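You operate a simulated robot arm through the tools that you are given. There is no shell and no other tool.

The job below is to be done with a simulated robot arm. You get a single attempt, and the scene is never put back.

## Task
Put things in order on the chest top. At the end: the white orange-collar bulb (marked "SOFT") stands on top of the blue pad; the plain pink cartridge stands where the white orange-collar bulb stood; the clear pin jar (marked "PINS") stands where the plain pink cartridge stood; the green plants pocket book stands where the clear pin jar stood; whatever was shut is shut again. Leave all else as you found it, and nothing knocked over.
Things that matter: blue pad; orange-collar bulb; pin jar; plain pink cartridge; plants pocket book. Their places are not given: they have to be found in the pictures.

Only the result counts: the job must be done as asked and must still hold three seconds after the hand-in. Knocking over, shifting, dropping, spilling or breaking anything else fails it.

## Robot
A 7-joint arm with a two-finger parallel gripper, fixed in place. Base frame: the origin is on the floor under the middle of its stand, x ahead of it, y to its left, z up; the work surface is at about z = 740. Readings come in mm, rad, newtons and seconds.
With the tool pointing down near the work surface it reaches from about 300 to 680 mm from the base axis. Its first joint turns from -1.152 to 1.152 rad. Payload 1.57 kg.
The TCP is the grasp point between the finger pads, 30 mm short of the fingertips. In the tool frame z runs along the fingers and y along their closing line. The gripper opens to 110 mm. The fingers are 24 mm wide and 12 mm thick; the gripper's body (48 by 112 mm) begins 78 mm behind the TCP.
Orientation is that of the tool frame in the base frame, as [roll, pitch, yaw] about the fixed x, y, z axes, in that order (R = Rz(yaw) Ry(pitch) Rx(roll)). With the fingers straight down and closing along the base's y, the tool's x points along the base's -x, its y along +y and its z along -z.

## Interface
- The arm moves only by the tool step_arm. Its argument "commands" is a list of rows, each a list of 3 entries, a list of its own where there are three numbers: the shift along the tool's x, y, z in mm, then the turn, a rotation vector about the tool's x, y, z in rad, then the closure, from 0 (fully open) to 1 (shut). In form: [[[x, y, z], [rx, ry, rz], claw], ...]. A call has 1 to 20 rows; each row shifts and turns the commanded pose from where the row before left it, along the tool's axes as they then stand. Rows are played at 5 a second. More than 50 mm and 0.15 rad between two rows, or a gripper value outside its range, and nothing of the call is played. Where a pose cannot be reached the arm comes as near as it can. A force on the tool above 40 N (or 10 N above the force at the start of the call, whichever is more), or a blocked arm, ends the call early, and 0.2 s more pass. Each finger travels about 108 mm/s and halts on what it meets, pressing with about 25 N; the grip force reading is that of the motor and also rises with nothing between the fingers. The clock runs only during rows and for 0.2 s after the last one: add rows that do not move to give the fingers time. It gives the time, the measured TCP pose, the force on the tool (base axes), the opening and the grip force at its end, in the units of the frame above (readings bear some noise), with the torque about the TCP (base axes, N m) and any sound that the robot's microphone picked up.
- Cameras (640 x 400 px; columns grow to the right, rows downward): "scene" is fixed at [164.7, -418.7, 1380.4]; the picture's right is [0.59, -0.81, 0.00], its down [-0.60, -0.44, -0.67] and it looks along [0.54, 0.40, -0.74] (base axes); focal length 335 px, centre (320, 200). "wrist" rides on the gripper at [70, 16, -141] in the tool frame; the picture's right is [-0.23, 0.97, 0.00], its down [-0.85, -0.20, -0.48] and it looks along [-0.47, -0.11, 0.88] (tool axes); focal length 222 px, centre (320, 200).
- grab_frame(camera): a new picture of that camera. No time passes.
- locate(camera, pixels): there is no depth. For up to 12 entries [column, row, z] of the newest picture of that camera ("zoom" is the newest enlarged one), the place [x, y] in the base frame at which the ray of that pixel passes the height z, good to about 2 mm, but the place of the scene camera against the robot may be out by one fixed shift of up to 18 mm in any direction. No time passes.
- inspect(camera, box): a new picture of the part [left, top, right, bottom] of that camera's present view, enlarged. No time passes.
- close_job(): hands the job in; it is judged then, once.

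Open the gripper and draw the arm clear of the work before you hand the job in, unless the task says otherwise.

The tools are called after "Request:" by a JSON object that holds its "method" and its "body". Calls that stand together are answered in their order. step_arm: Moves the arm, as the interface text tells. Its arguments: {"type":"object","properties":{"commands":{"type":"array","items":{"type":"array"}}},"required":["commands"]} The other tools are called the same way: grab_frame (camera) takes a picture; locate (camera, pixels) gives the place at which the rays of pixels pass given heights; inspect (camera, box) takes an enlarged picture of a part of a camera's view; close_job () hands the job in.

At the start:

```text
time_s: 0.0
position: [455.6, -172.1, 1079.5]
ee_rot: [-3.14, 0.002, -3.141]
contact_force: [1.0, -0.6, 0.2]
ft_torque: [0.02, 0.0, -0.04]
grip_width: 110.1
gripper_force: 0.1
```

scene: 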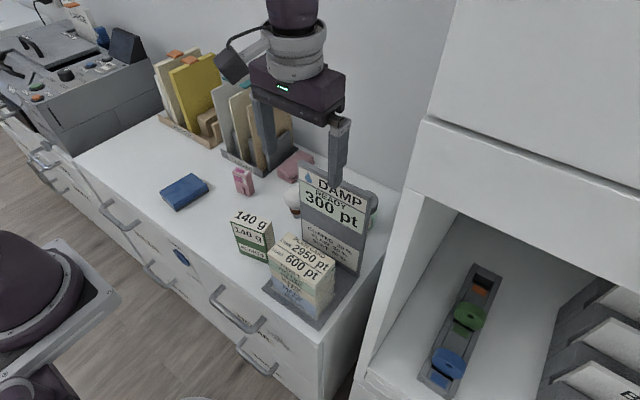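
wrist: 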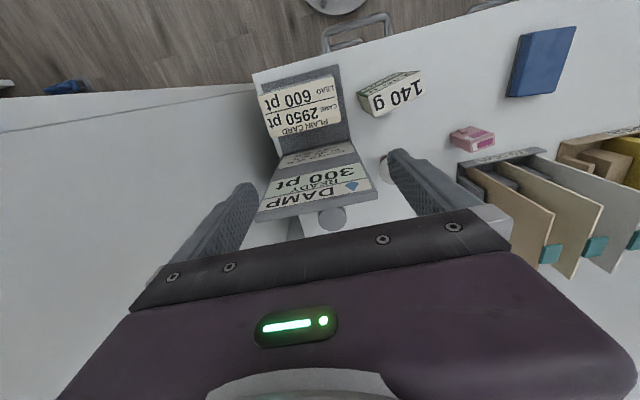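

The first pictures show a blue pad near scene (184,191), a pink item near (243,181), and a white bulb near (292,198), partly hidden by a card stand. I enlarge those parts to identify everything.

Request:
{"method": "inspect", "body": {"camera": "scene", "box": [220, 130, 400, 330]}}

Request:
{"method": "inspect", "body": {"camera": "scene", "box": [140, 40, 320, 220]}}

Request:
{"method": "inspect", "body": {"camera": "wrist", "box": [240, 10, 640, 280]}}

```text
2.00 times, centred on (310, 230) of scene
```

zoom: 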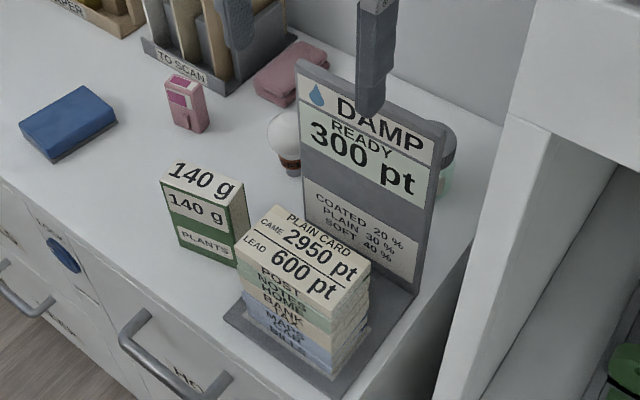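

```text
2.22 times, centred on (230, 130) of scene
```

zoom: 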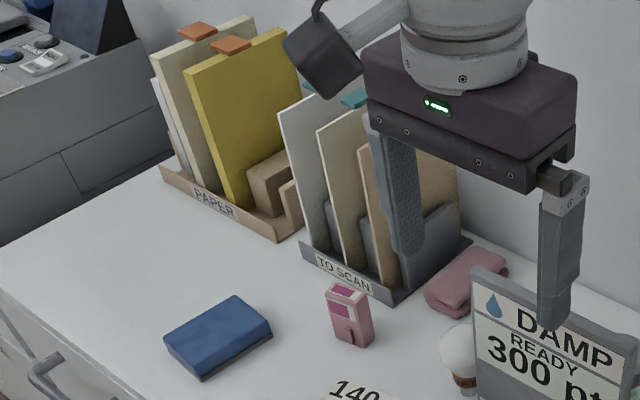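

```text
1.48 times, centred on (440, 145) of wrist
```

zoom: 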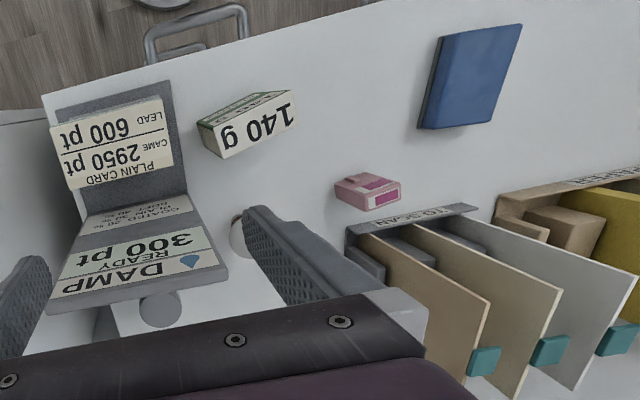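

The bulb stands behind the sign's left edge, and a glass jar with a grey lid is behind the sign near (372,208). I check the rest of the view (drawers, right cabinet) before moving.

Request:
{"method": "inspect", "body": {"camera": "scene", "box": [60, 180, 300, 380]}}

Request:
{"method": "inspect", "body": {"camera": "scene", "box": [380, 220, 640, 400]}}

Request:
{"method": "inspect", "body": {"camera": "scene", "box": [0, 0, 180, 180]}}

Request:
{"method": "inspect", "body": {"camera": "scene", "box": [270, 140, 390, 240]}}

```text
2.00 times, centred on (180, 280) of scene
```

zoom: 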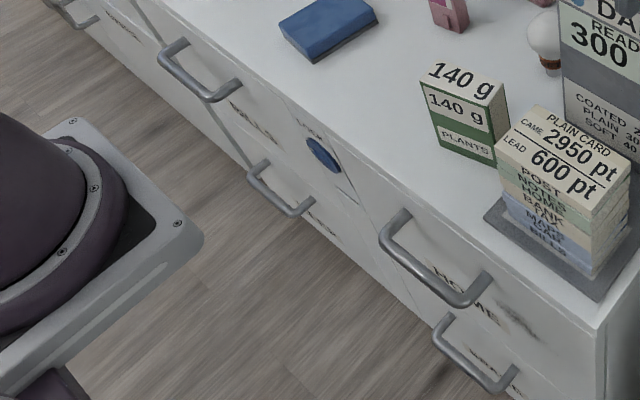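

```text
2.22 times, centred on (510, 310) of scene
```

zoom: 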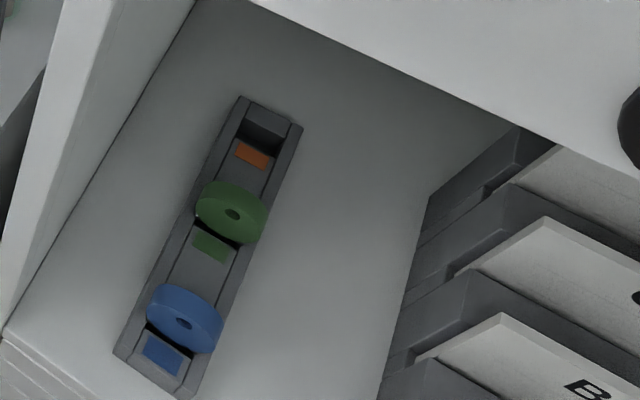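

```text
2.22 times, centred on (90, 90) of scene
```

zoom: 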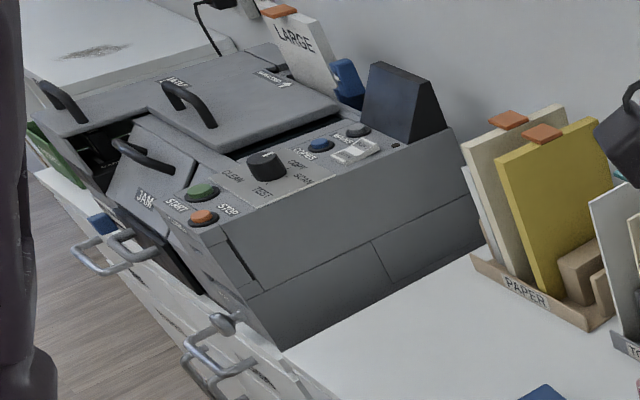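

```text
4.00 times, centred on (330, 190) of scene
```

zoom: 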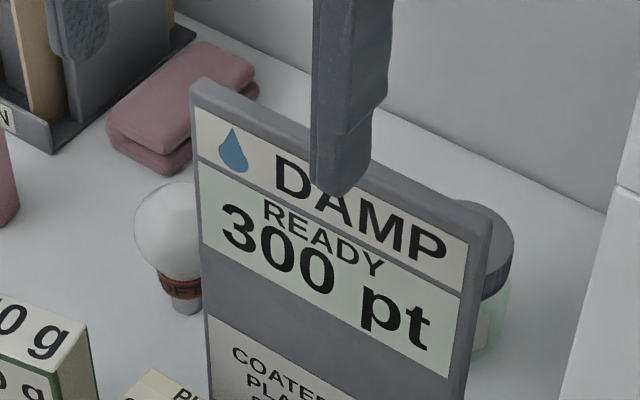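

The wrist picture shows the blue pad at about (540,62), the cartridge at (472,139), the book at (390,92), and the bulb beside the finger at (387,170). I get rough places for these from both cameras.

Request:
{"method": "locate", "body": {"camera": "wrist", "pixels": [[520, 37, 770], [576, 27, 770], [557, 92, 770], [507, 97, 740], [472, 139, 780], [390, 92, 830], [387, 170, 800], [333, 218, 820], [347, 120, 740], [338, 65, 740], [262, 85, 740], [460, 180, 740]]}}

Request:
{"method": "locate", "body": {"camera": "scene", "pixels": [[160, 186, 770], [193, 174, 770], [208, 184, 770], [175, 203, 770], [237, 168, 790], [252, 193, 740], [292, 216, 740], [290, 195, 800], [253, 212, 830], [262, 288, 740], [318, 327, 740], [372, 200, 820]]}}

```text
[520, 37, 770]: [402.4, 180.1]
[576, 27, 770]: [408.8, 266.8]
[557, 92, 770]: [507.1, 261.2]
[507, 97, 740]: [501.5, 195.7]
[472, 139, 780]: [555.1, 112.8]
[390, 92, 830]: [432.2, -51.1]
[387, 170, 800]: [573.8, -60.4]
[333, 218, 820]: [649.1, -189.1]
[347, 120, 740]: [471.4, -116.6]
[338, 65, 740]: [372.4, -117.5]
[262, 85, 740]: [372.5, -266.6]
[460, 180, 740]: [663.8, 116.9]
```

```text
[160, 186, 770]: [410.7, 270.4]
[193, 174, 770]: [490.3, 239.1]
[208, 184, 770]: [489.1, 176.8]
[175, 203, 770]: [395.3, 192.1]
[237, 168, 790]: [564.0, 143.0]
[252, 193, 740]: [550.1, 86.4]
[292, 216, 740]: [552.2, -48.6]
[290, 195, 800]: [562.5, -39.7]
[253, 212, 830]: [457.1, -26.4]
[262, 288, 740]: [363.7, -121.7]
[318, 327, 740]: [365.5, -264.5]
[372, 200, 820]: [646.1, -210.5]
```

The cameras agree roughly: pad near (450,222), cartridge near (555,112), bulb near (560,-50), jar near (646,-200), book near (440,-45). I move back and left at this height to see the things without the fingers in the way.

Request:
{"method": "step_arm", "body": {"commands": [[[25, 40, 0], [0, 0, 0], 0], [[25, 40, 0], [0, 0, 0], 0], [[25, 40, 0], [0, 0, 0], 0], [[25, 40, 0], [0, 0, 0], 0], [[0, 0, 0], [0, 0, 0], 0], [[0, 0, 0], [0, 0, 0], 0]]}}

Request:
{"method": "grab_frame", "body": {"camera": "wrist"}}

Request:
{"method": "grab_frame", "body": {"camera": "scene"}}

```text
time_s: 1.4
position: [354.0, -11.3, 1077.6]
ee_rot: [-3.14, -0.001, -3.141]
contact_force: [-0.4, -1.1, -0.4]
ft_torque: [0.02, 0.0, -0.02]
grip_width: 110.0
gripper_force: 0.1
```

```text
taken
```

wrist: 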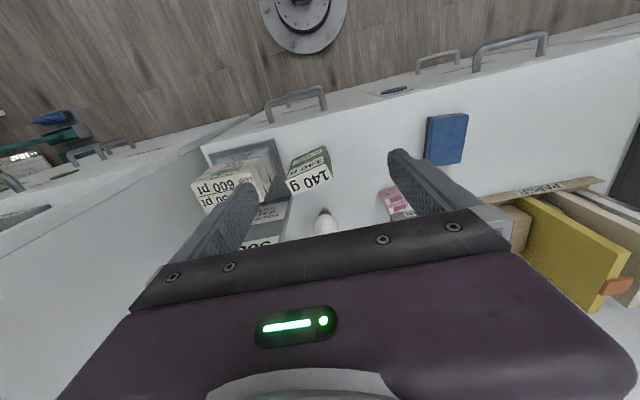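

```text
taken
```

scene: 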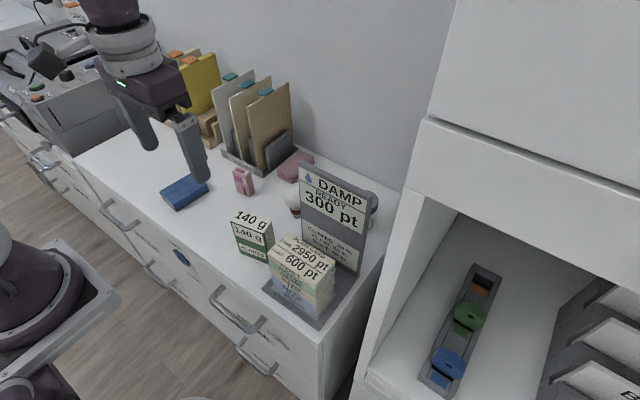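

The arm is now clear of the sign. I enlarge the scene around the cartridge, bulb and jar.

Request:
{"method": "inspect", "body": {"camera": "scene", "box": [280, 140, 400, 230]}}

Request:
{"method": "inspect", "body": {"camera": "scene", "box": [215, 140, 315, 220]}}

Request:
{"method": "inspect", "body": {"camera": "scene", "box": [220, 200, 350, 330]}}

Request:
{"method": "inspect", "body": {"camera": "scene", "box": [150, 160, 230, 220]}}

Request:
{"method": "inspect", "body": {"camera": "wrist", "box": [190, 90, 490, 260]}}

```text
4.44 times, centred on (340, 185) of scene
```

zoom: 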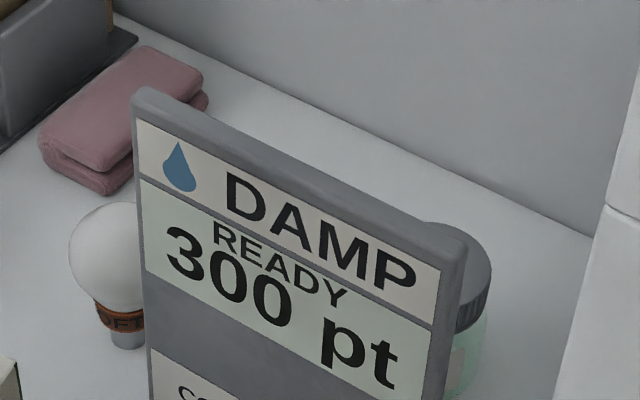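

```text
5.00 times, centred on (265, 180) of scene
```

zoom: 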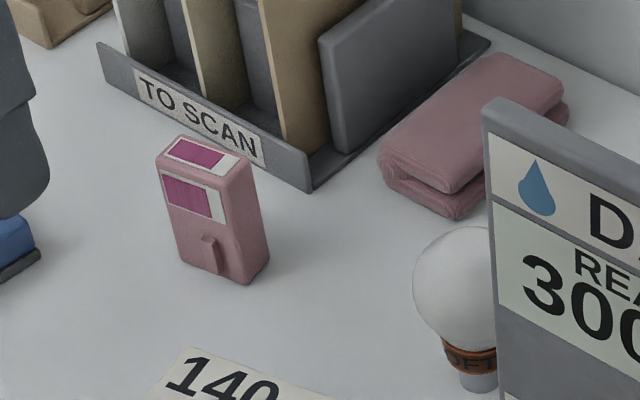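

```text
3.08 times, centred on (285, 265) of scene
```

zoom: 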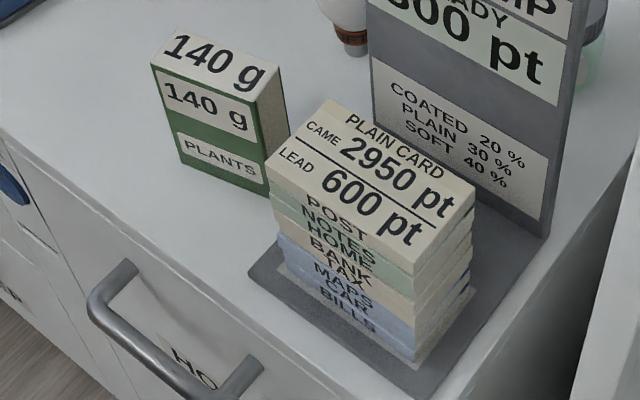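

```text
6.67 times, centred on (190, 190) of scene
```

zoom: 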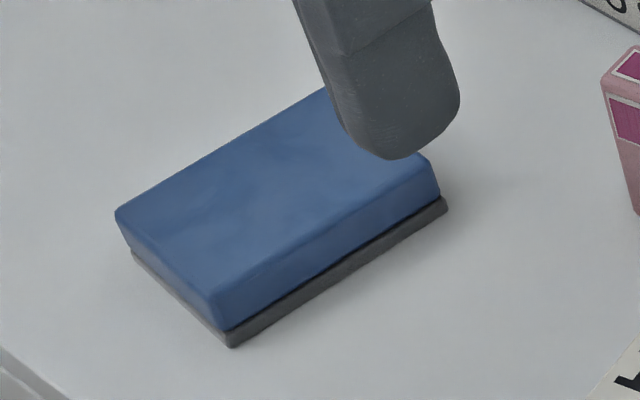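

```text
2.13 times, centred on (340, 175) of wrist
```

zoom: 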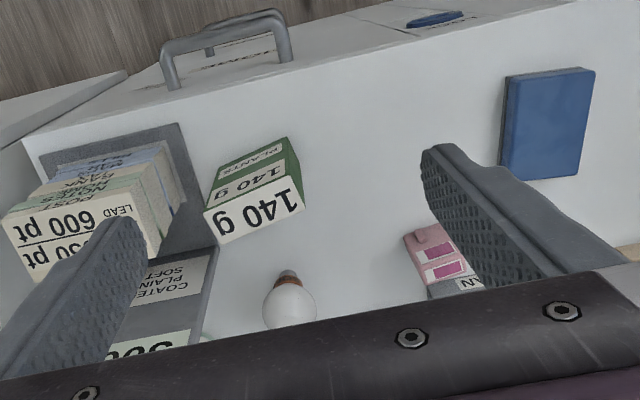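

The items are clear: stamp pad with dark base, cartridge standing, bulb standing on its cap, jar behind the sign (only its lid and right side show). I move forward over the bulb and jar for a steeper view of that area.

Request:
{"method": "step_arm", "body": {"commands": [[[-40, -20, 0], [0, 0, 0], 0], [[-40, -20, 0], [0, 0, 0], 0], [[-40, -20, 0], [0, 0, 0], 0], [[-40, -20, 0], [0, 0, 0], 0], [[-40, -20, 0], [0, 0, 0], 0], [[-20, -10, 0], [0, 0, 0], 0], [[0, 0, 0], [0, 0, 0], 0], [[0, 0, 0], [0, 0, 0], 0]]}}

Request:
{"method": "grab_frame", "body": {"camera": "wrist"}}

Request:
{"method": "inspect", "body": {"camera": "wrist", "box": [200, 40, 460, 230]}}

```text
time_s: 3.2
position: [576.8, -123.2, 1079.3]
ee_rot: [-3.141, -0.001, 3.141]
contact_force: [1.5, -0.4, -0.6]
ft_torque: [0.0, 0.01, 0.02]
grip_width: 110.0
gripper_force: 0.0
```

```text
taken
```

wrist: 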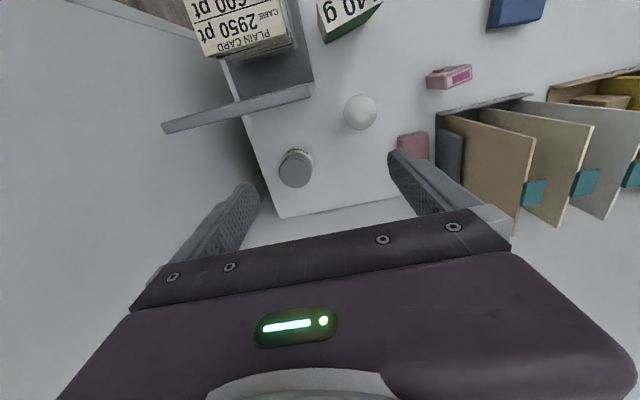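

```text
2.11 times, centred on (330, 135) of wrist
```

zoom: 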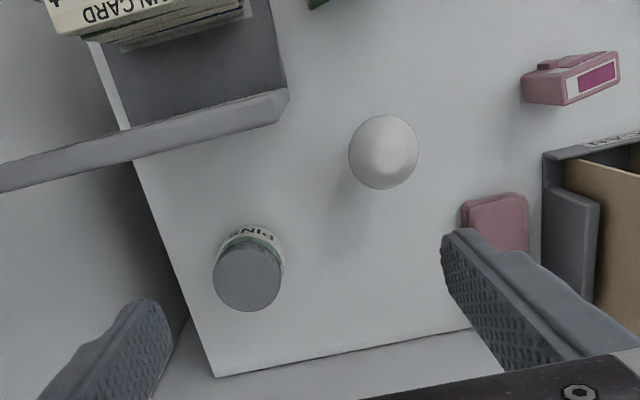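

This view shows the jar ("PINS") at zoom (249,275), bulb at (384,150), sign top edge, and the chest's back right corner at (216,377). I measure these in the base frame at several heights.

Request:
{"method": "locate", "body": {"camera": "zoom", "pixels": [[384, 150, 790], [384, 115, 790], [348, 152, 790], [419, 150, 790], [249, 276, 815], [214, 278, 815], [282, 278, 815], [248, 309, 815], [251, 228, 740], [216, 377, 740], [470, 330, 740], [133, 160, 740]]}}

Request:
{"method": "locate", "body": {"camera": "zoom", "pixels": [[288, 95, 900], [284, 75, 740], [275, 122, 900], [0, 192, 900], [288, 95, 880], [0, 192, 880], [521, 103, 740], [563, 107, 740], [575, 67, 790], [619, 55, 790], [543, 152, 760], [527, 250, 760]]}}

```text
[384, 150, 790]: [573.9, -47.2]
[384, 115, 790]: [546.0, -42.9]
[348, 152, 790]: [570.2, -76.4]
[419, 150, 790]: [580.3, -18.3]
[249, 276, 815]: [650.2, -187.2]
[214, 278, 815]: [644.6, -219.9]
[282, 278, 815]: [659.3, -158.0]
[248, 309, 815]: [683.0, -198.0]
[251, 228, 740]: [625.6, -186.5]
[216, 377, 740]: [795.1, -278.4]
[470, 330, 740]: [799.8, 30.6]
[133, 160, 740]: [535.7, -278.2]
```

```text
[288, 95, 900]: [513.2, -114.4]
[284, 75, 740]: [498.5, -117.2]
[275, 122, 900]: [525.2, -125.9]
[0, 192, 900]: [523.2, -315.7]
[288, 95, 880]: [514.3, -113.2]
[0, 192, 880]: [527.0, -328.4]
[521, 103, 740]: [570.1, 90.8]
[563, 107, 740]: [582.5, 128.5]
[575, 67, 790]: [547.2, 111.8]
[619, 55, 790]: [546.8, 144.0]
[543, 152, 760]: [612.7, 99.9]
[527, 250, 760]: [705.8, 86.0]
```

The jar centre is near (650,-188) and the bulb near (574,-47). The sign's left edge is at about y=-114, x 513–525, so both are clear of it. I go above the bulb at z about 960 for a closer look.

Request:
{"method": "step_arm", "body": {"commands": [[[1, 19, 30], [0, 0, 0], 0], [[1, 19, 30], [0, 0, 0], 0], [[1, 19, 30], [0, 0, 0], 0], [[0, 19, 30], [0, 0, 0], 0], [[0, 0, 0], [0, 0, 0], 0], [[0, 0, 0], [0, 0, 0], 0]]}}

Request:
{"method": "grab_frame", "body": {"camera": "wrist"}}

Request:
{"method": "grab_frame", "body": {"camera": "scene"}}

Request:
{"method": "inspect", "body": {"camera": "wrist", "box": [260, 60, 420, 220]}}

```text
time_s: 4.6
position: [571.6, -47.4, 958.2]
ee_rot: [-3.14, 0.0, -3.141]
contact_force: [0.1, 0.2, 0.7]
ft_torque: [0.04, -0.04, -0.02]
grip_width: 110.1
gripper_force: 0.0
```

```text
taken
```

wrist: 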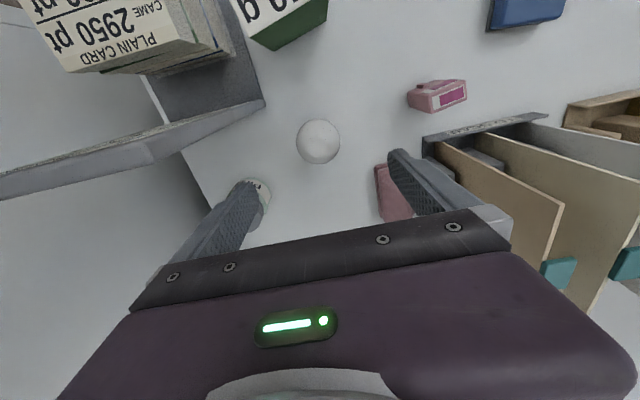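

```text
taken
```

scene: 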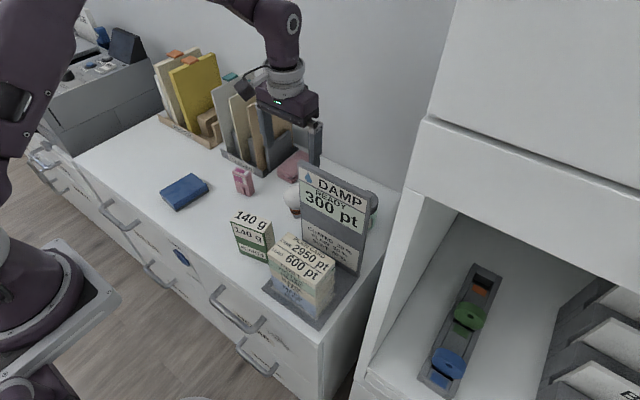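

```text
2.50 times, centred on (340, 140) of wrist
```

zoom: 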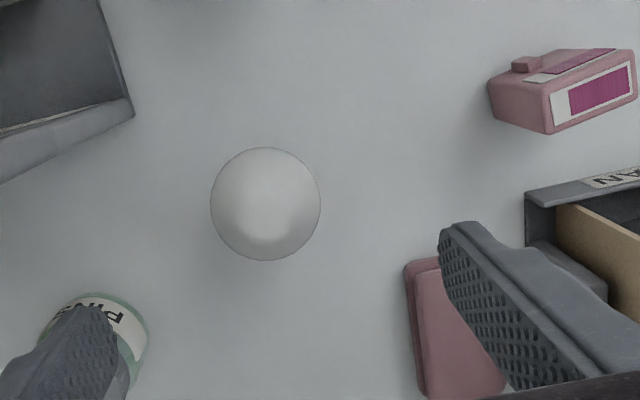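

The bulb is centred at zoom (266,204), about 111 px across. I compare its place at several heights with the earlier view to get its height.

Request:
{"method": "locate", "body": {"camera": "zoom", "pixels": [[266, 204, 780], [266, 204, 790], [266, 204, 800], [266, 204, 810], [211, 204, 790], [321, 204, 790], [266, 148, 790], [266, 261, 790], [134, 115, 740], [128, 97, 740], [125, 97, 900]]}}

Request:
{"method": "locate", "body": {"camera": "scene", "pixels": [[297.2, 217, 740], [293.8, 185.5, 820], [293.8, 185.5, 830], [293, 197, 790], [301, 165, 900], [301, 165, 880], [368, 192, 900], [368, 192, 880], [357, 273, 745], [372, 200, 820], [378, 200, 815], [372, 193, 815]]}}

```text
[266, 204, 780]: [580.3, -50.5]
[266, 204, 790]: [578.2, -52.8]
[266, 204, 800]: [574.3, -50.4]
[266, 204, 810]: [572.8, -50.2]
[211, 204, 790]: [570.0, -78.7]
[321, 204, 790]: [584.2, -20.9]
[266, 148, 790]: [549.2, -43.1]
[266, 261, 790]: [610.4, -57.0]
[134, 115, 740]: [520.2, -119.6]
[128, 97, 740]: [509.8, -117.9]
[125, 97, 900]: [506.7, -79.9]
```

```text
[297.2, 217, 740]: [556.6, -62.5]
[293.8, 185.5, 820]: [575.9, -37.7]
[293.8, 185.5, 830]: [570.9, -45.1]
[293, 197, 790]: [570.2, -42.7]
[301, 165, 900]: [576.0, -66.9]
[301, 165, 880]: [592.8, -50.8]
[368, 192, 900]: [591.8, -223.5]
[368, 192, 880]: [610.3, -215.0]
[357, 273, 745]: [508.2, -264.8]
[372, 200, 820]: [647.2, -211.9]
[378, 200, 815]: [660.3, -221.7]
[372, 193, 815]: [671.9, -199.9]
```

Combining both views, the bulb's globe centre is about (574,-50,802) with radius ~29, so it's about 91 mm tall. Before grasping I pull back and go left for a close look at the pad and cartridge.

Request:
{"method": "step_arm", "body": {"commands": [[[40, 0, -14], [0, 0, 0], 0], [[40, 0, -14], [0, 0, 0], 0], [[40, 0, -14], [0, 0, 0], 0], [[0, 43, 0], [0, 0, 0], 0], [[0, 43, 0], [0, 0, 0], 0], [[0, 43, 0], [0, 0, 0], 0], [[0, 43, 0], [0, 0, 0], 0], [[0, 43, 0], [0, 0, 0], 0], [[0, 0, 0], [0, 0, 0], 0], [[0, 0, 0], [0, 0, 0], 0]]}}

Request:
{"method": "grab_frame", "body": {"camera": "wrist"}}

Request:
{"method": "inspect", "body": {"camera": "wrist", "box": [240, 60, 480, 210]}}

```text
time_s: 6.8
position: [453.4, 170.8, 1001.3]
ee_rot: [3.141, -0.001, -3.141]
contact_force: [0.2, 0.5, -0.4]
ft_torque: [0.01, -0.02, -0.01]
grip_width: 109.9
gripper_force: 0.1
```

```text
taken
```

wrist: 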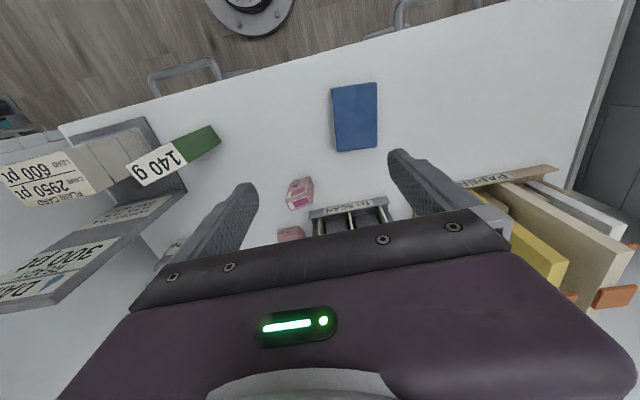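

```text
2.67 times, centred on (360, 135) of wrist
```

zoom: 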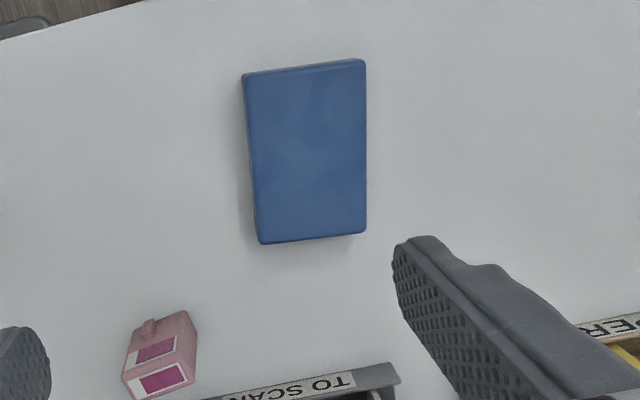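

The pad is square in view: zoom corners (243,74), (365,60), (366,228), (260,244). The cartridge top is around zoom (160,370). I locate them.

Request:
{"method": "locate", "body": {"camera": "zoom", "pixels": [[243, 74, 765], [365, 60, 765], [366, 230, 765], [260, 244, 765], [307, 152, 765], [307, 152, 760], [125, 375, 800], [190, 362, 800], [195, 382, 800], [133, 399, 800], [197, 348, 740], [130, 352, 740]]}}

Request:
{"method": "inspect", "body": {"camera": "scene", "box": [150, 160, 230, 220]}}

Request:
{"method": "inspect", "body": {"camera": "wrist", "box": [270, 160, 350, 220]}}

```text
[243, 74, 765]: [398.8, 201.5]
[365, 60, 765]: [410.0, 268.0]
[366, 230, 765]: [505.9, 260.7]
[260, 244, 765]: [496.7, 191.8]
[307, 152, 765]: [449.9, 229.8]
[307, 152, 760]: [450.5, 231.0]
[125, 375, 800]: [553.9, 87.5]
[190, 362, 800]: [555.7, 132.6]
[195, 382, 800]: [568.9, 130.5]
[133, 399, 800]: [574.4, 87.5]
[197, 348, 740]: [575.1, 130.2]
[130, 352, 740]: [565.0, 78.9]
```

```text
6.67 times, centred on (190, 190) of scene
```

zoom: 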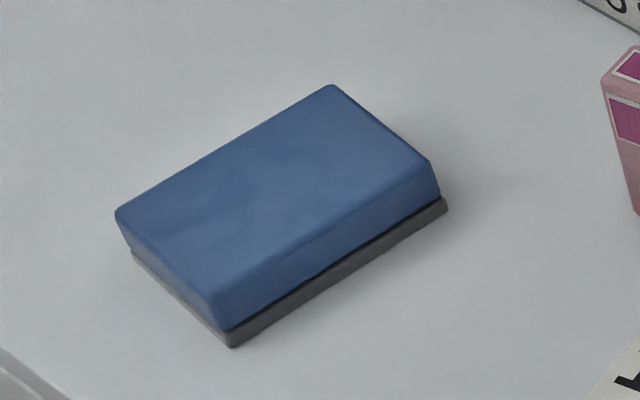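

```text
6.67 times, centred on (310, 190) of wrist
```

zoom: 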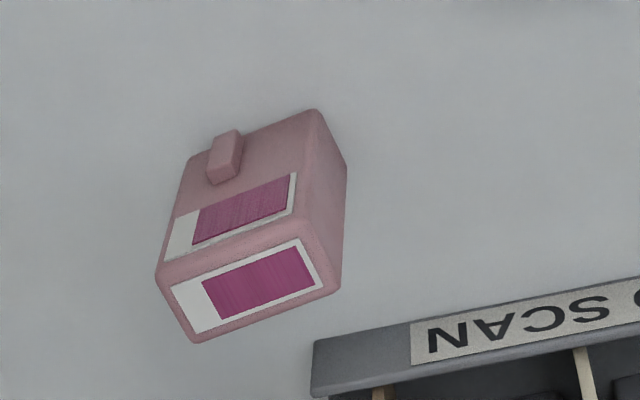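

The pad centre is about (452,230), top near z 765; the cartridge stands at about (555,110), roughly 41×21×70 mm, turned ~10°. Now I go back over the bulb at z about 890, moving right first, then forward.

Request:
{"method": "step_arm", "body": {"commands": [[[0, -44, 0], [0, 0, 0], 0], [[0, -44, 0], [0, 0, 0], 0], [[0, -44, 0], [0, 0, 0], 0], [[0, -44, 0], [0, 0, 0], 0], [[0, -42.5, 0], [0, 0, 0], 0], [[-40, 0, 20], [0, 0, 0], 0], [[-40, 0, 30], [0, 0, 0], 0], [[-41, 0, 30], [0, 0, 0], 0], [[0, 0, 30], [0, 0, 0], 0], [[0, 0, 0], [0, 0, 0], 0], [[0, 0, 0], [0, 0, 0], 0]]}}

Request:
{"method": "inspect", "body": {"camera": "wrist", "box": [220, 80, 420, 220]}}

Request:
{"method": "inspect", "body": {"camera": "scene", "box": [220, 80, 400, 240]}}

```text
refused: row 8 steps farther than a row can; nothing moved
```

```text
2.86 times, centred on (320, 150) of wrist
```

zoom: 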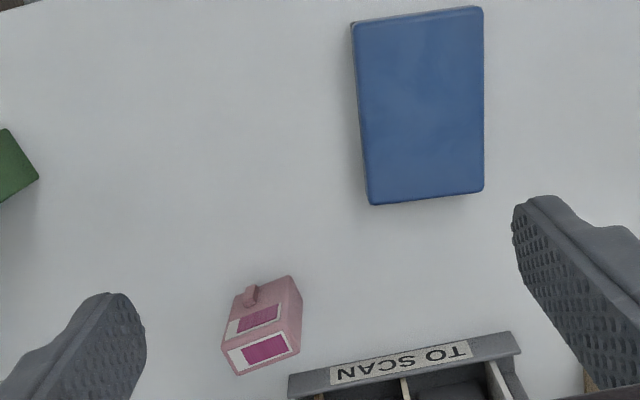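

```text
2.50 times, centred on (310, 160) of scene
```

zoom: 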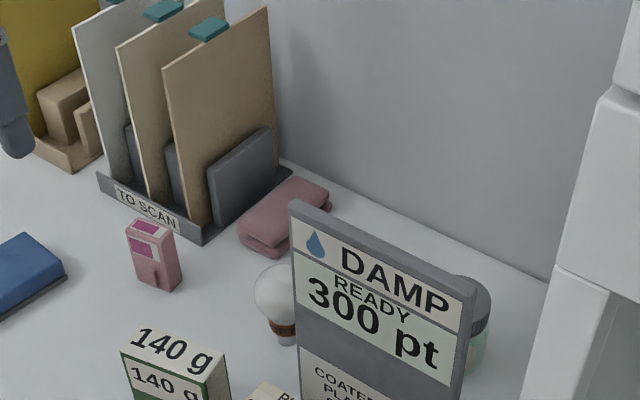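

The call was refused because one row was just over 50 mm; the arm has not moved. I repeat it with shorter rows.

Request:
{"method": "step_arm", "body": {"commands": [[[0, -44, 0], [0, 0, 0], 0], [[0, -44, 0], [0, 0, 0], 0], [[0, -44, 0], [0, 0, 0], 0], [[0, -44, 0], [0, 0, 0], 0], [[0, -42.5, 0], [0, 0, 0], 0], [[-40, 0, 15], [0, 0, 0], 0], [[-40, 0, 15], [0, 0, 0], 0], [[-41, 0, 20], [0, 0, 0], 0], [[0, 0, 30], [0, 0, 0], 0], [[0, 0, 30], [0, 0, 0], 0], [[0, 0, 0], [0, 0, 0], 0], [[0, 0, 0], [0, 0, 0], 0]]}}

Request:
{"method": "inspect", "body": {"camera": "wrist", "box": [220, 80, 420, 220]}}

Request:
{"method": "inspect", "body": {"camera": "scene", "box": [220, 80, 400, 240]}}

```text
time_s: 9.4
position: [573.5, -50.1, 887.8]
ee_rot: [3.141, 0.001, -3.141]
contact_force: [-1.6, -0.6, 0.8]
ft_torque: [0.01, -0.02, -0.11]
grip_width: 109.8
gripper_force: 0.1
```

```text
2.86 times, centred on (320, 150) of wrist
```

zoom: 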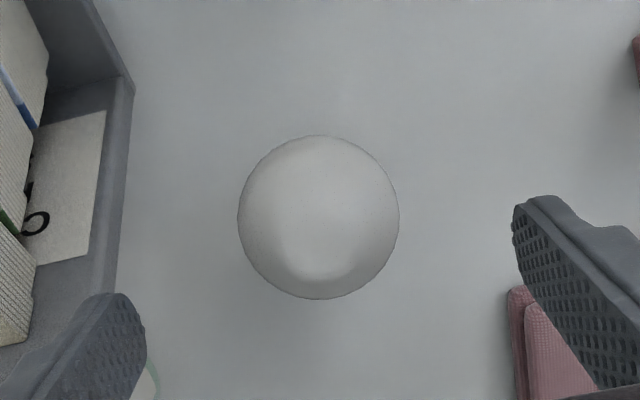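

```text
2.50 times, centred on (310, 160) of scene
```

zoom: 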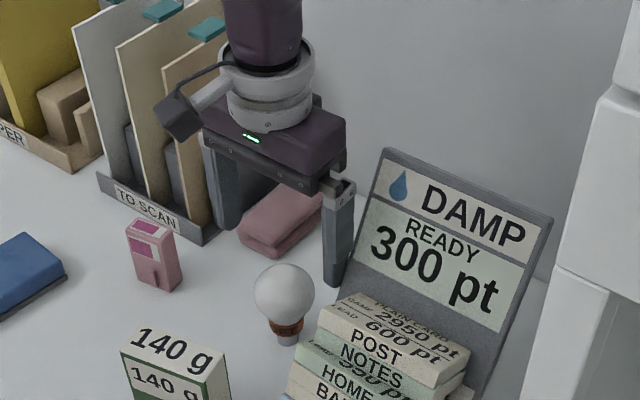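

The sign and card stack look different in this scene picture from before: the sign now seems to lean. I take full pictures from both cameras to understand what happened before doing anything else.

Request:
{"method": "grab_frame", "body": {"camera": "scene"}}

Request:
{"method": "grab_frame", "body": {"camera": "wrist"}}

Request:
{"method": "inspect", "body": {"camera": "scene", "box": [220, 140, 400, 340]}}

```text
taken
```

scene: 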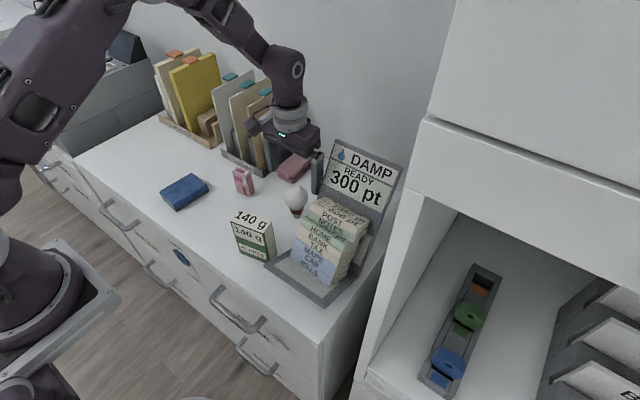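

```text
taken
```

wrist: 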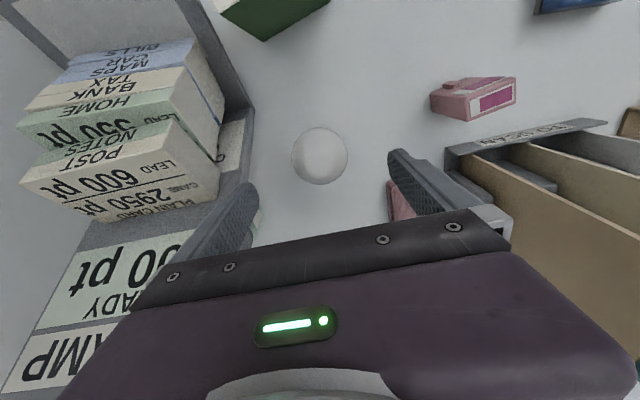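

```text
2.00 times, centred on (310, 240) of scene
```

zoom: 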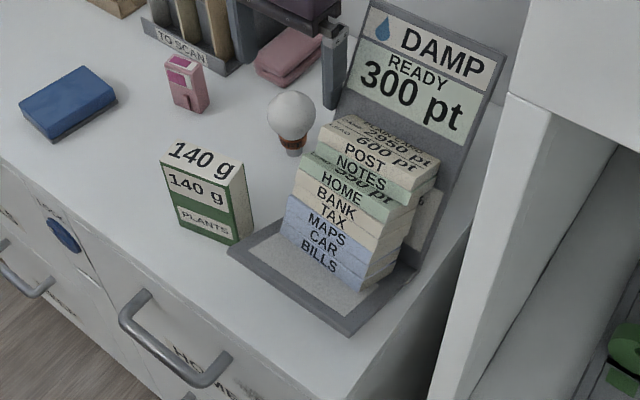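

The pictures show that on the way in my right finger caught the left edge of the DAMP sign. The sign is taller than I judged, about z 980. The L-shaped stand is now tipped back against my finger, with its base front raised from scene (261,289) to (264,264), and the card stack has slid. The readings agree: Fx -1.6 N and torque z -0.11 mean the finger is holding it. I look closely before undoing it.

Request:
{"method": "inspect", "body": {"camera": "scene", "box": [290, 130, 410, 210]}}

Request:
{"method": "inspect", "body": {"camera": "scene", "box": [255, 190, 375, 310]}}

Request:
{"method": "inspect", "body": {"camera": "wrist", "box": [0, 0, 280, 400]}}

```text
5.00 times, centred on (350, 170) of scene
```

zoom: 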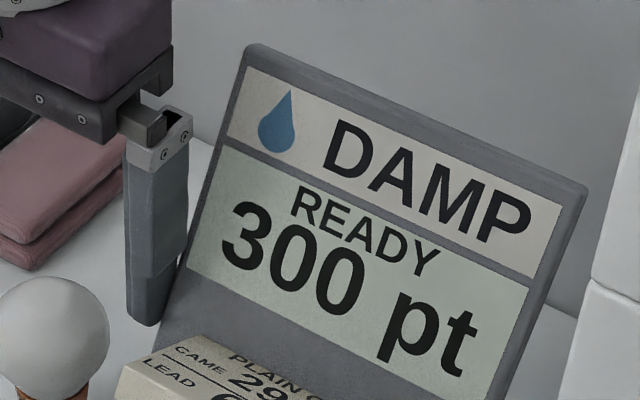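

```text
3.33 times, centred on (315, 250) of scene
```

zoom: 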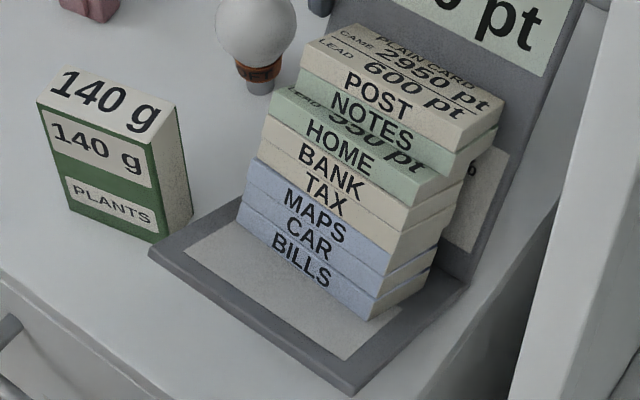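

```text
1.00 times, centred on (140, 200) of wrist (not enlarged: the box is as wide or as high as the picture)
```

zoom: 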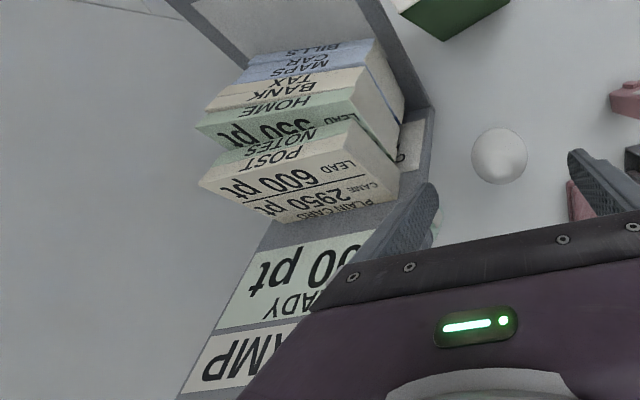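

The finger's tip rests on the front of the tipped panel near its left edge, so the stand should settle forward if I back away slowly along -x. I retreat in small steps with a slight shift to the right, so it can't slip off the finger edge, and check after a few rows.

Request:
{"method": "step_arm", "body": {"commands": [[[4, -1, 0], [0, 0, 0], 0], [[4, -1, 0], [0, 0, 0], 0], [[4, -1, 0], [0, 0, 0], 0], [[4, 0, 0], [0, 0, 0], 0], [[4, 0, 0], [0, 0, 0], 0]]}}

Request:
{"method": "inspect", "body": {"camera": "scene", "box": [240, 130, 410, 330]}}

```text
time_s: 10.6
position: [554.5, -52.1, 891.3]
ee_rot: [3.141, 0.0, 3.141]
contact_force: [-1.0, 3.5, 4.4]
ft_torque: [-0.29, -0.08, -0.04]
grip_width: 106.9
gripper_force: 0.1
```

```text
2.00 times, centred on (325, 230) of scene
```

zoom: 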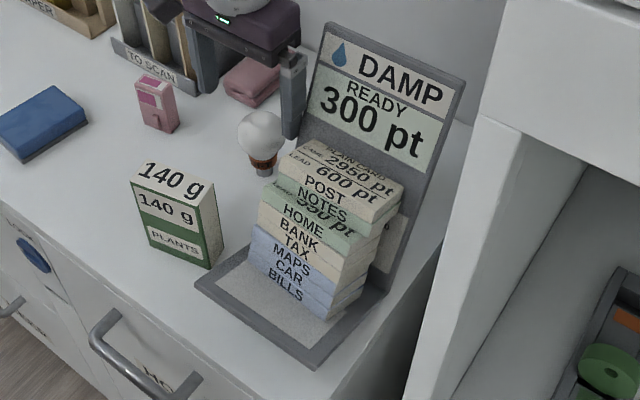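

The stand is settling forward: its base corner moved from (264,266) to about (263.5,270), toward (261,289). But the finger is now pressed sideways by the panel edge (Fy 3.5 N, opening 106.9). I keep retreating slowly and give back a little of the sideways shift.

Request:
{"method": "step_arm", "body": {"commands": [[[4, 0.5, 0], [0, 0, 0], 0], [[4, 0.5, 0], [0, 0, 0], 0], [[4, 0.5, 0], [0, 0, 0], 0], [[4, 0.5, 0], [0, 0, 0], 0]]}}

Request:
{"method": "inspect", "body": {"camera": "scene", "box": [240, 130, 410, 330]}}

Request:
{"method": "grab_frame", "body": {"camera": "wrist"}}

```text
time_s: 11.6
position: [539.1, -50.1, 890.5]
ee_rot: [3.142, -0.001, 3.139]
contact_force: [-3.7, -2.0, 0.7]
ft_torque: [-0.04, -0.03, -0.21]
grip_width: 110.0
gripper_force: 0.1
```

```text
2.00 times, centred on (325, 230) of scene
```

zoom: 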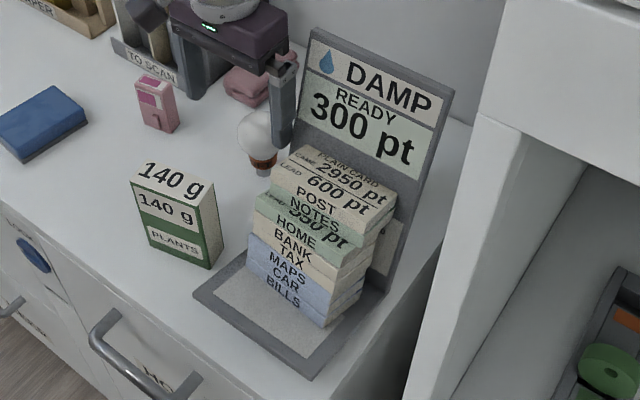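

```text
taken
```

wrist: 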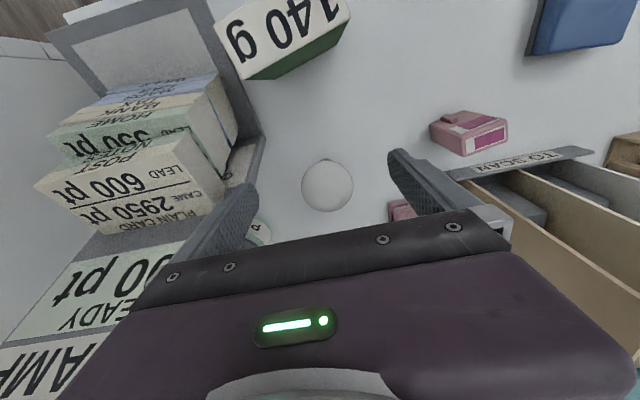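

The finger is squarely in front again (Fx -3.7 N, opening 110), and the base's front corner is now near (262.5,275). I continue backing off slowly.

Request:
{"method": "step_arm", "body": {"commands": [[[4, 0, 0], [0, 0, 0], 0], [[4, 0, 0], [0, 0, 0], 0], [[4, 0, 0], [0, 0, 0], 0], [[4, 0, 0], [0, 0, 0], 0]]}}

Request:
{"method": "inspect", "body": {"camera": "scene", "box": [240, 130, 410, 330]}}

```text
time_s: 12.6
position: [522.6, -50.0, 891.3]
ee_rot: [-3.141, 0.001, -3.141]
contact_force: [-4.2, 0.7, 3.2]
ft_torque: [-0.18, -0.05, -0.26]
grip_width: 109.4
gripper_force: 0.0
```

```text
2.00 times, centred on (325, 230) of scene
```

zoom: 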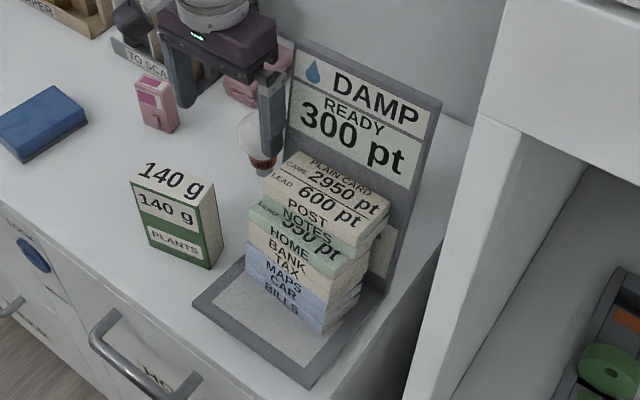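

The stand keeps following the finger forward (base corner near (261.5,280), Fx -4.2 N). I continue with the same slow steps.

Request:
{"method": "step_arm", "body": {"commands": [[[4, 0, 0], [0, 0, 0], 0], [[4, 0, 0], [0, 0, 0], 0], [[4, 0, 0], [0, 0, 0], 0], [[3, 0, 0], [0, 0, 0], 0]]}}

Request:
{"method": "inspect", "body": {"camera": "scene", "box": [240, 130, 410, 330]}}

```text
time_s: 13.6
position: [508.5, -50.7, 890.8]
ee_rot: [-3.14, 0.003, -3.14]
contact_force: [-0.8, 0.0, 0.3]
ft_torque: [0.02, 0.04, 0.0]
grip_width: 109.9
gripper_force: 0.0
```

```text
2.00 times, centred on (325, 230) of scene
```

zoom: 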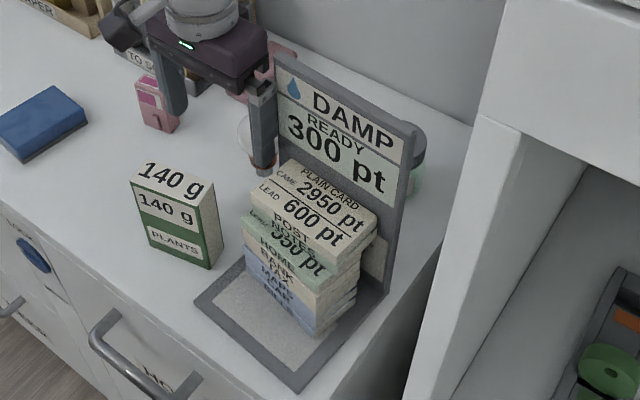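

The contact is gone and the panel stands upright again, but the stand has yawed a few degrees and the card stack has slid back on its base. I draw back and up, then look from above to see exactly what has to be put right.

Request:
{"method": "step_arm", "body": {"commands": [[[10, 0, 0], [0, 0, 0], 0], [[20, 0, 0], [0, 0, 0], 0], [[20, 0, -10], [0, 0, 0], 0], [[20, 0, -40], [0, 0, 0], 0], [[0, 0, -45], [0, 0, 0], 0], [[0, 0, -45], [0, 0, 0], 0], [[0, 0, -45], [0, 0, 0], 0], [[0, 0, 0], [0, 0, 0], 0], [[0, 0, 0], [0, 0, 0], 0]]}}

Request:
{"method": "grab_frame", "body": {"camera": "wrist"}}

Request:
{"method": "grab_frame", "body": {"camera": "scene"}}

Request:
{"method": "inspect", "body": {"camera": "scene", "box": [220, 200, 350, 330]}}

Request:
{"method": "inspect", "body": {"camera": "scene", "box": [220, 130, 400, 330]}}

```text
time_s: 15.6
position: [437.5, -49.6, 1075.4]
ee_rot: [3.141, -0.001, -3.141]
contact_force: [0.1, 0.0, 0.3]
ft_torque: [0.0, 0.0, -0.01]
grip_width: 110.1
gripper_force: 0.1
```

```text
taken
```

wrist: 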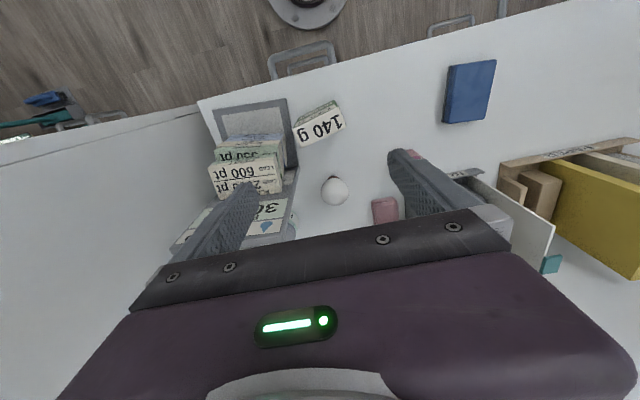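

```text
taken
```

scene: 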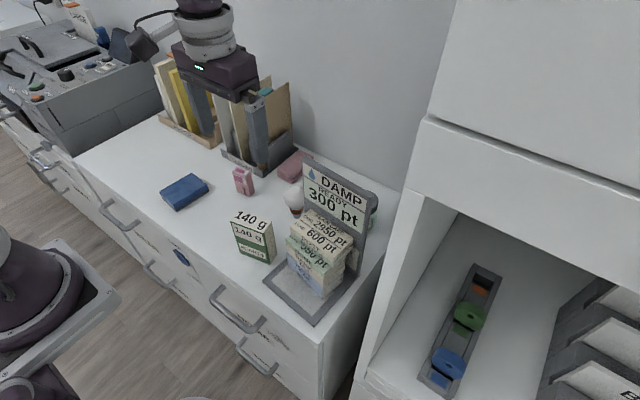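

```text
3.08 times, centred on (285, 265) of scene
```

zoom: 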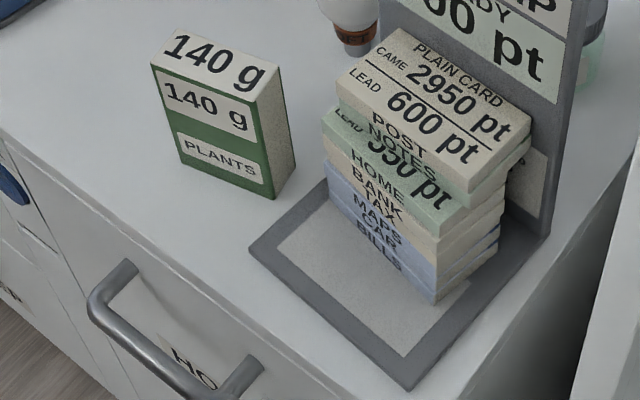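

```text
2.00 times, centred on (310, 230) of scene
```

zoom: 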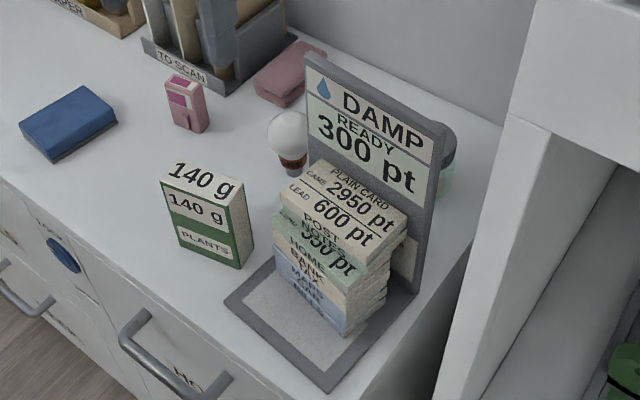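

The stand has rotated a few degrees about its rear right corner and the card packs have slid toward the panel. I take a view from straight above it, safely high (tips at z 1045, above the 980 panel top).

Request:
{"method": "step_arm", "body": {"commands": [[[0, -35, 0], [0, 0, 0], 0], [[0, -35, 0], [0, 0, 0], 0], [[0, -35, 0], [0, 0, 0], 0], [[-18, -18, 0], [0, 0, 0], 0], [[0, 0, 0], [0, 0, 0], 0], [[0, 0, 0], [0, 0, 0], 0]]}}

Request:
{"method": "grab_frame", "body": {"camera": "wrist"}}

Request:
{"method": "inspect", "body": {"camera": "wrist", "box": [220, 40, 420, 240]}}

```text
time_s: 17.0
position: [455.2, -172.5, 1074.9]
ee_rot: [-3.141, 0.0, -3.141]
contact_force: [-0.4, -0.7, -0.3]
ft_torque: [-0.02, 0.02, 0.01]
grip_width: 110.0
gripper_force: 0.0
```

```text
taken
```

wrist: 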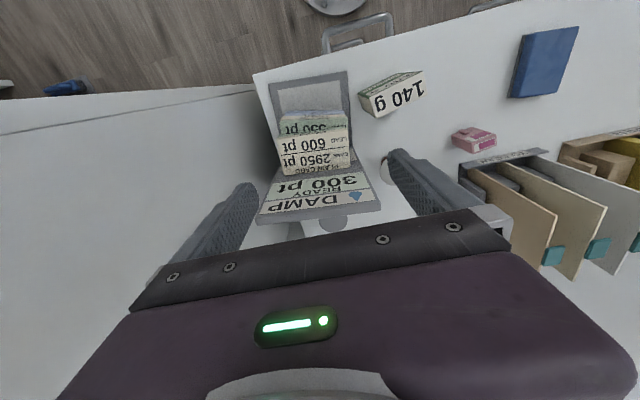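

```text
2.00 times, centred on (320, 140) of wrist
```

zoom: 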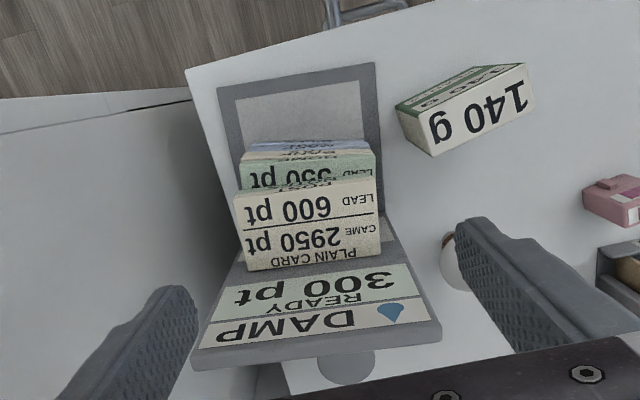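

This is nearly the same viewpoint as the very first picture, so I can compare directly. The base plate's near corners are now at zoom (374,62) and (218,88). I locate these and the card stack corners.

Request:
{"method": "locate", "body": {"camera": "zoom", "pixels": [[374, 62, 745], [218, 88, 745], [381, 180, 745], [362, 80, 745], [237, 102, 745], [378, 245, 835], [243, 271, 835], [375, 178, 835], [234, 196, 835], [400, 110, 830], [531, 92, 830], [432, 154, 830]]}}

Request:
{"method": "locate", "body": {"camera": "scene", "pixels": [[262, 281.5, 745], [314, 326, 745], [359, 275, 745], [363.5, 194, 980], [306, 166, 980], [303, 158, 980]]}}

Request:
{"method": "inspect", "body": {"camera": "wrist", "box": [255, 60, 365, 140]}}

Request:
{"method": "inspect", "body": {"camera": "scene", "box": [275, 200, 365, 300]}}

```text
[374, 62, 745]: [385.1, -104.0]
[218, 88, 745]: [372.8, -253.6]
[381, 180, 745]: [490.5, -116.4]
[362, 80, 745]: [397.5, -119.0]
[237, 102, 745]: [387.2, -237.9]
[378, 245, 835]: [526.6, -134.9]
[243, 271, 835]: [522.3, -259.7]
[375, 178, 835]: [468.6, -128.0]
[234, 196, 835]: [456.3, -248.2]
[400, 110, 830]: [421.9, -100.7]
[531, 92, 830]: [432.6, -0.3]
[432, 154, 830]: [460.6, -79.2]
```

```text
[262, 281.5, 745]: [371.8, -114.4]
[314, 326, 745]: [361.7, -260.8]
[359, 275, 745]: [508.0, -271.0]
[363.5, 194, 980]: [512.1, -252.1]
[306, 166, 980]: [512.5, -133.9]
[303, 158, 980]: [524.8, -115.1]
```

```text
5.00 times, centred on (310, 100) of wrist
```

zoom: 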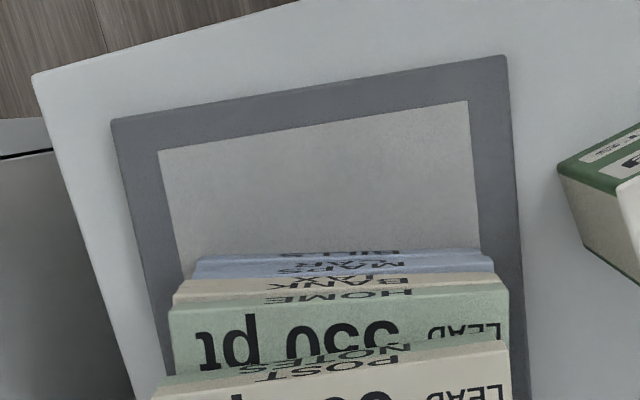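

```text
4.00 times, centred on (320, 250) of scene
```

zoom: 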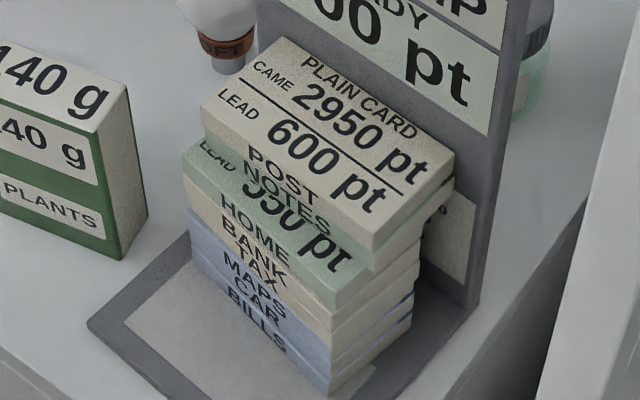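

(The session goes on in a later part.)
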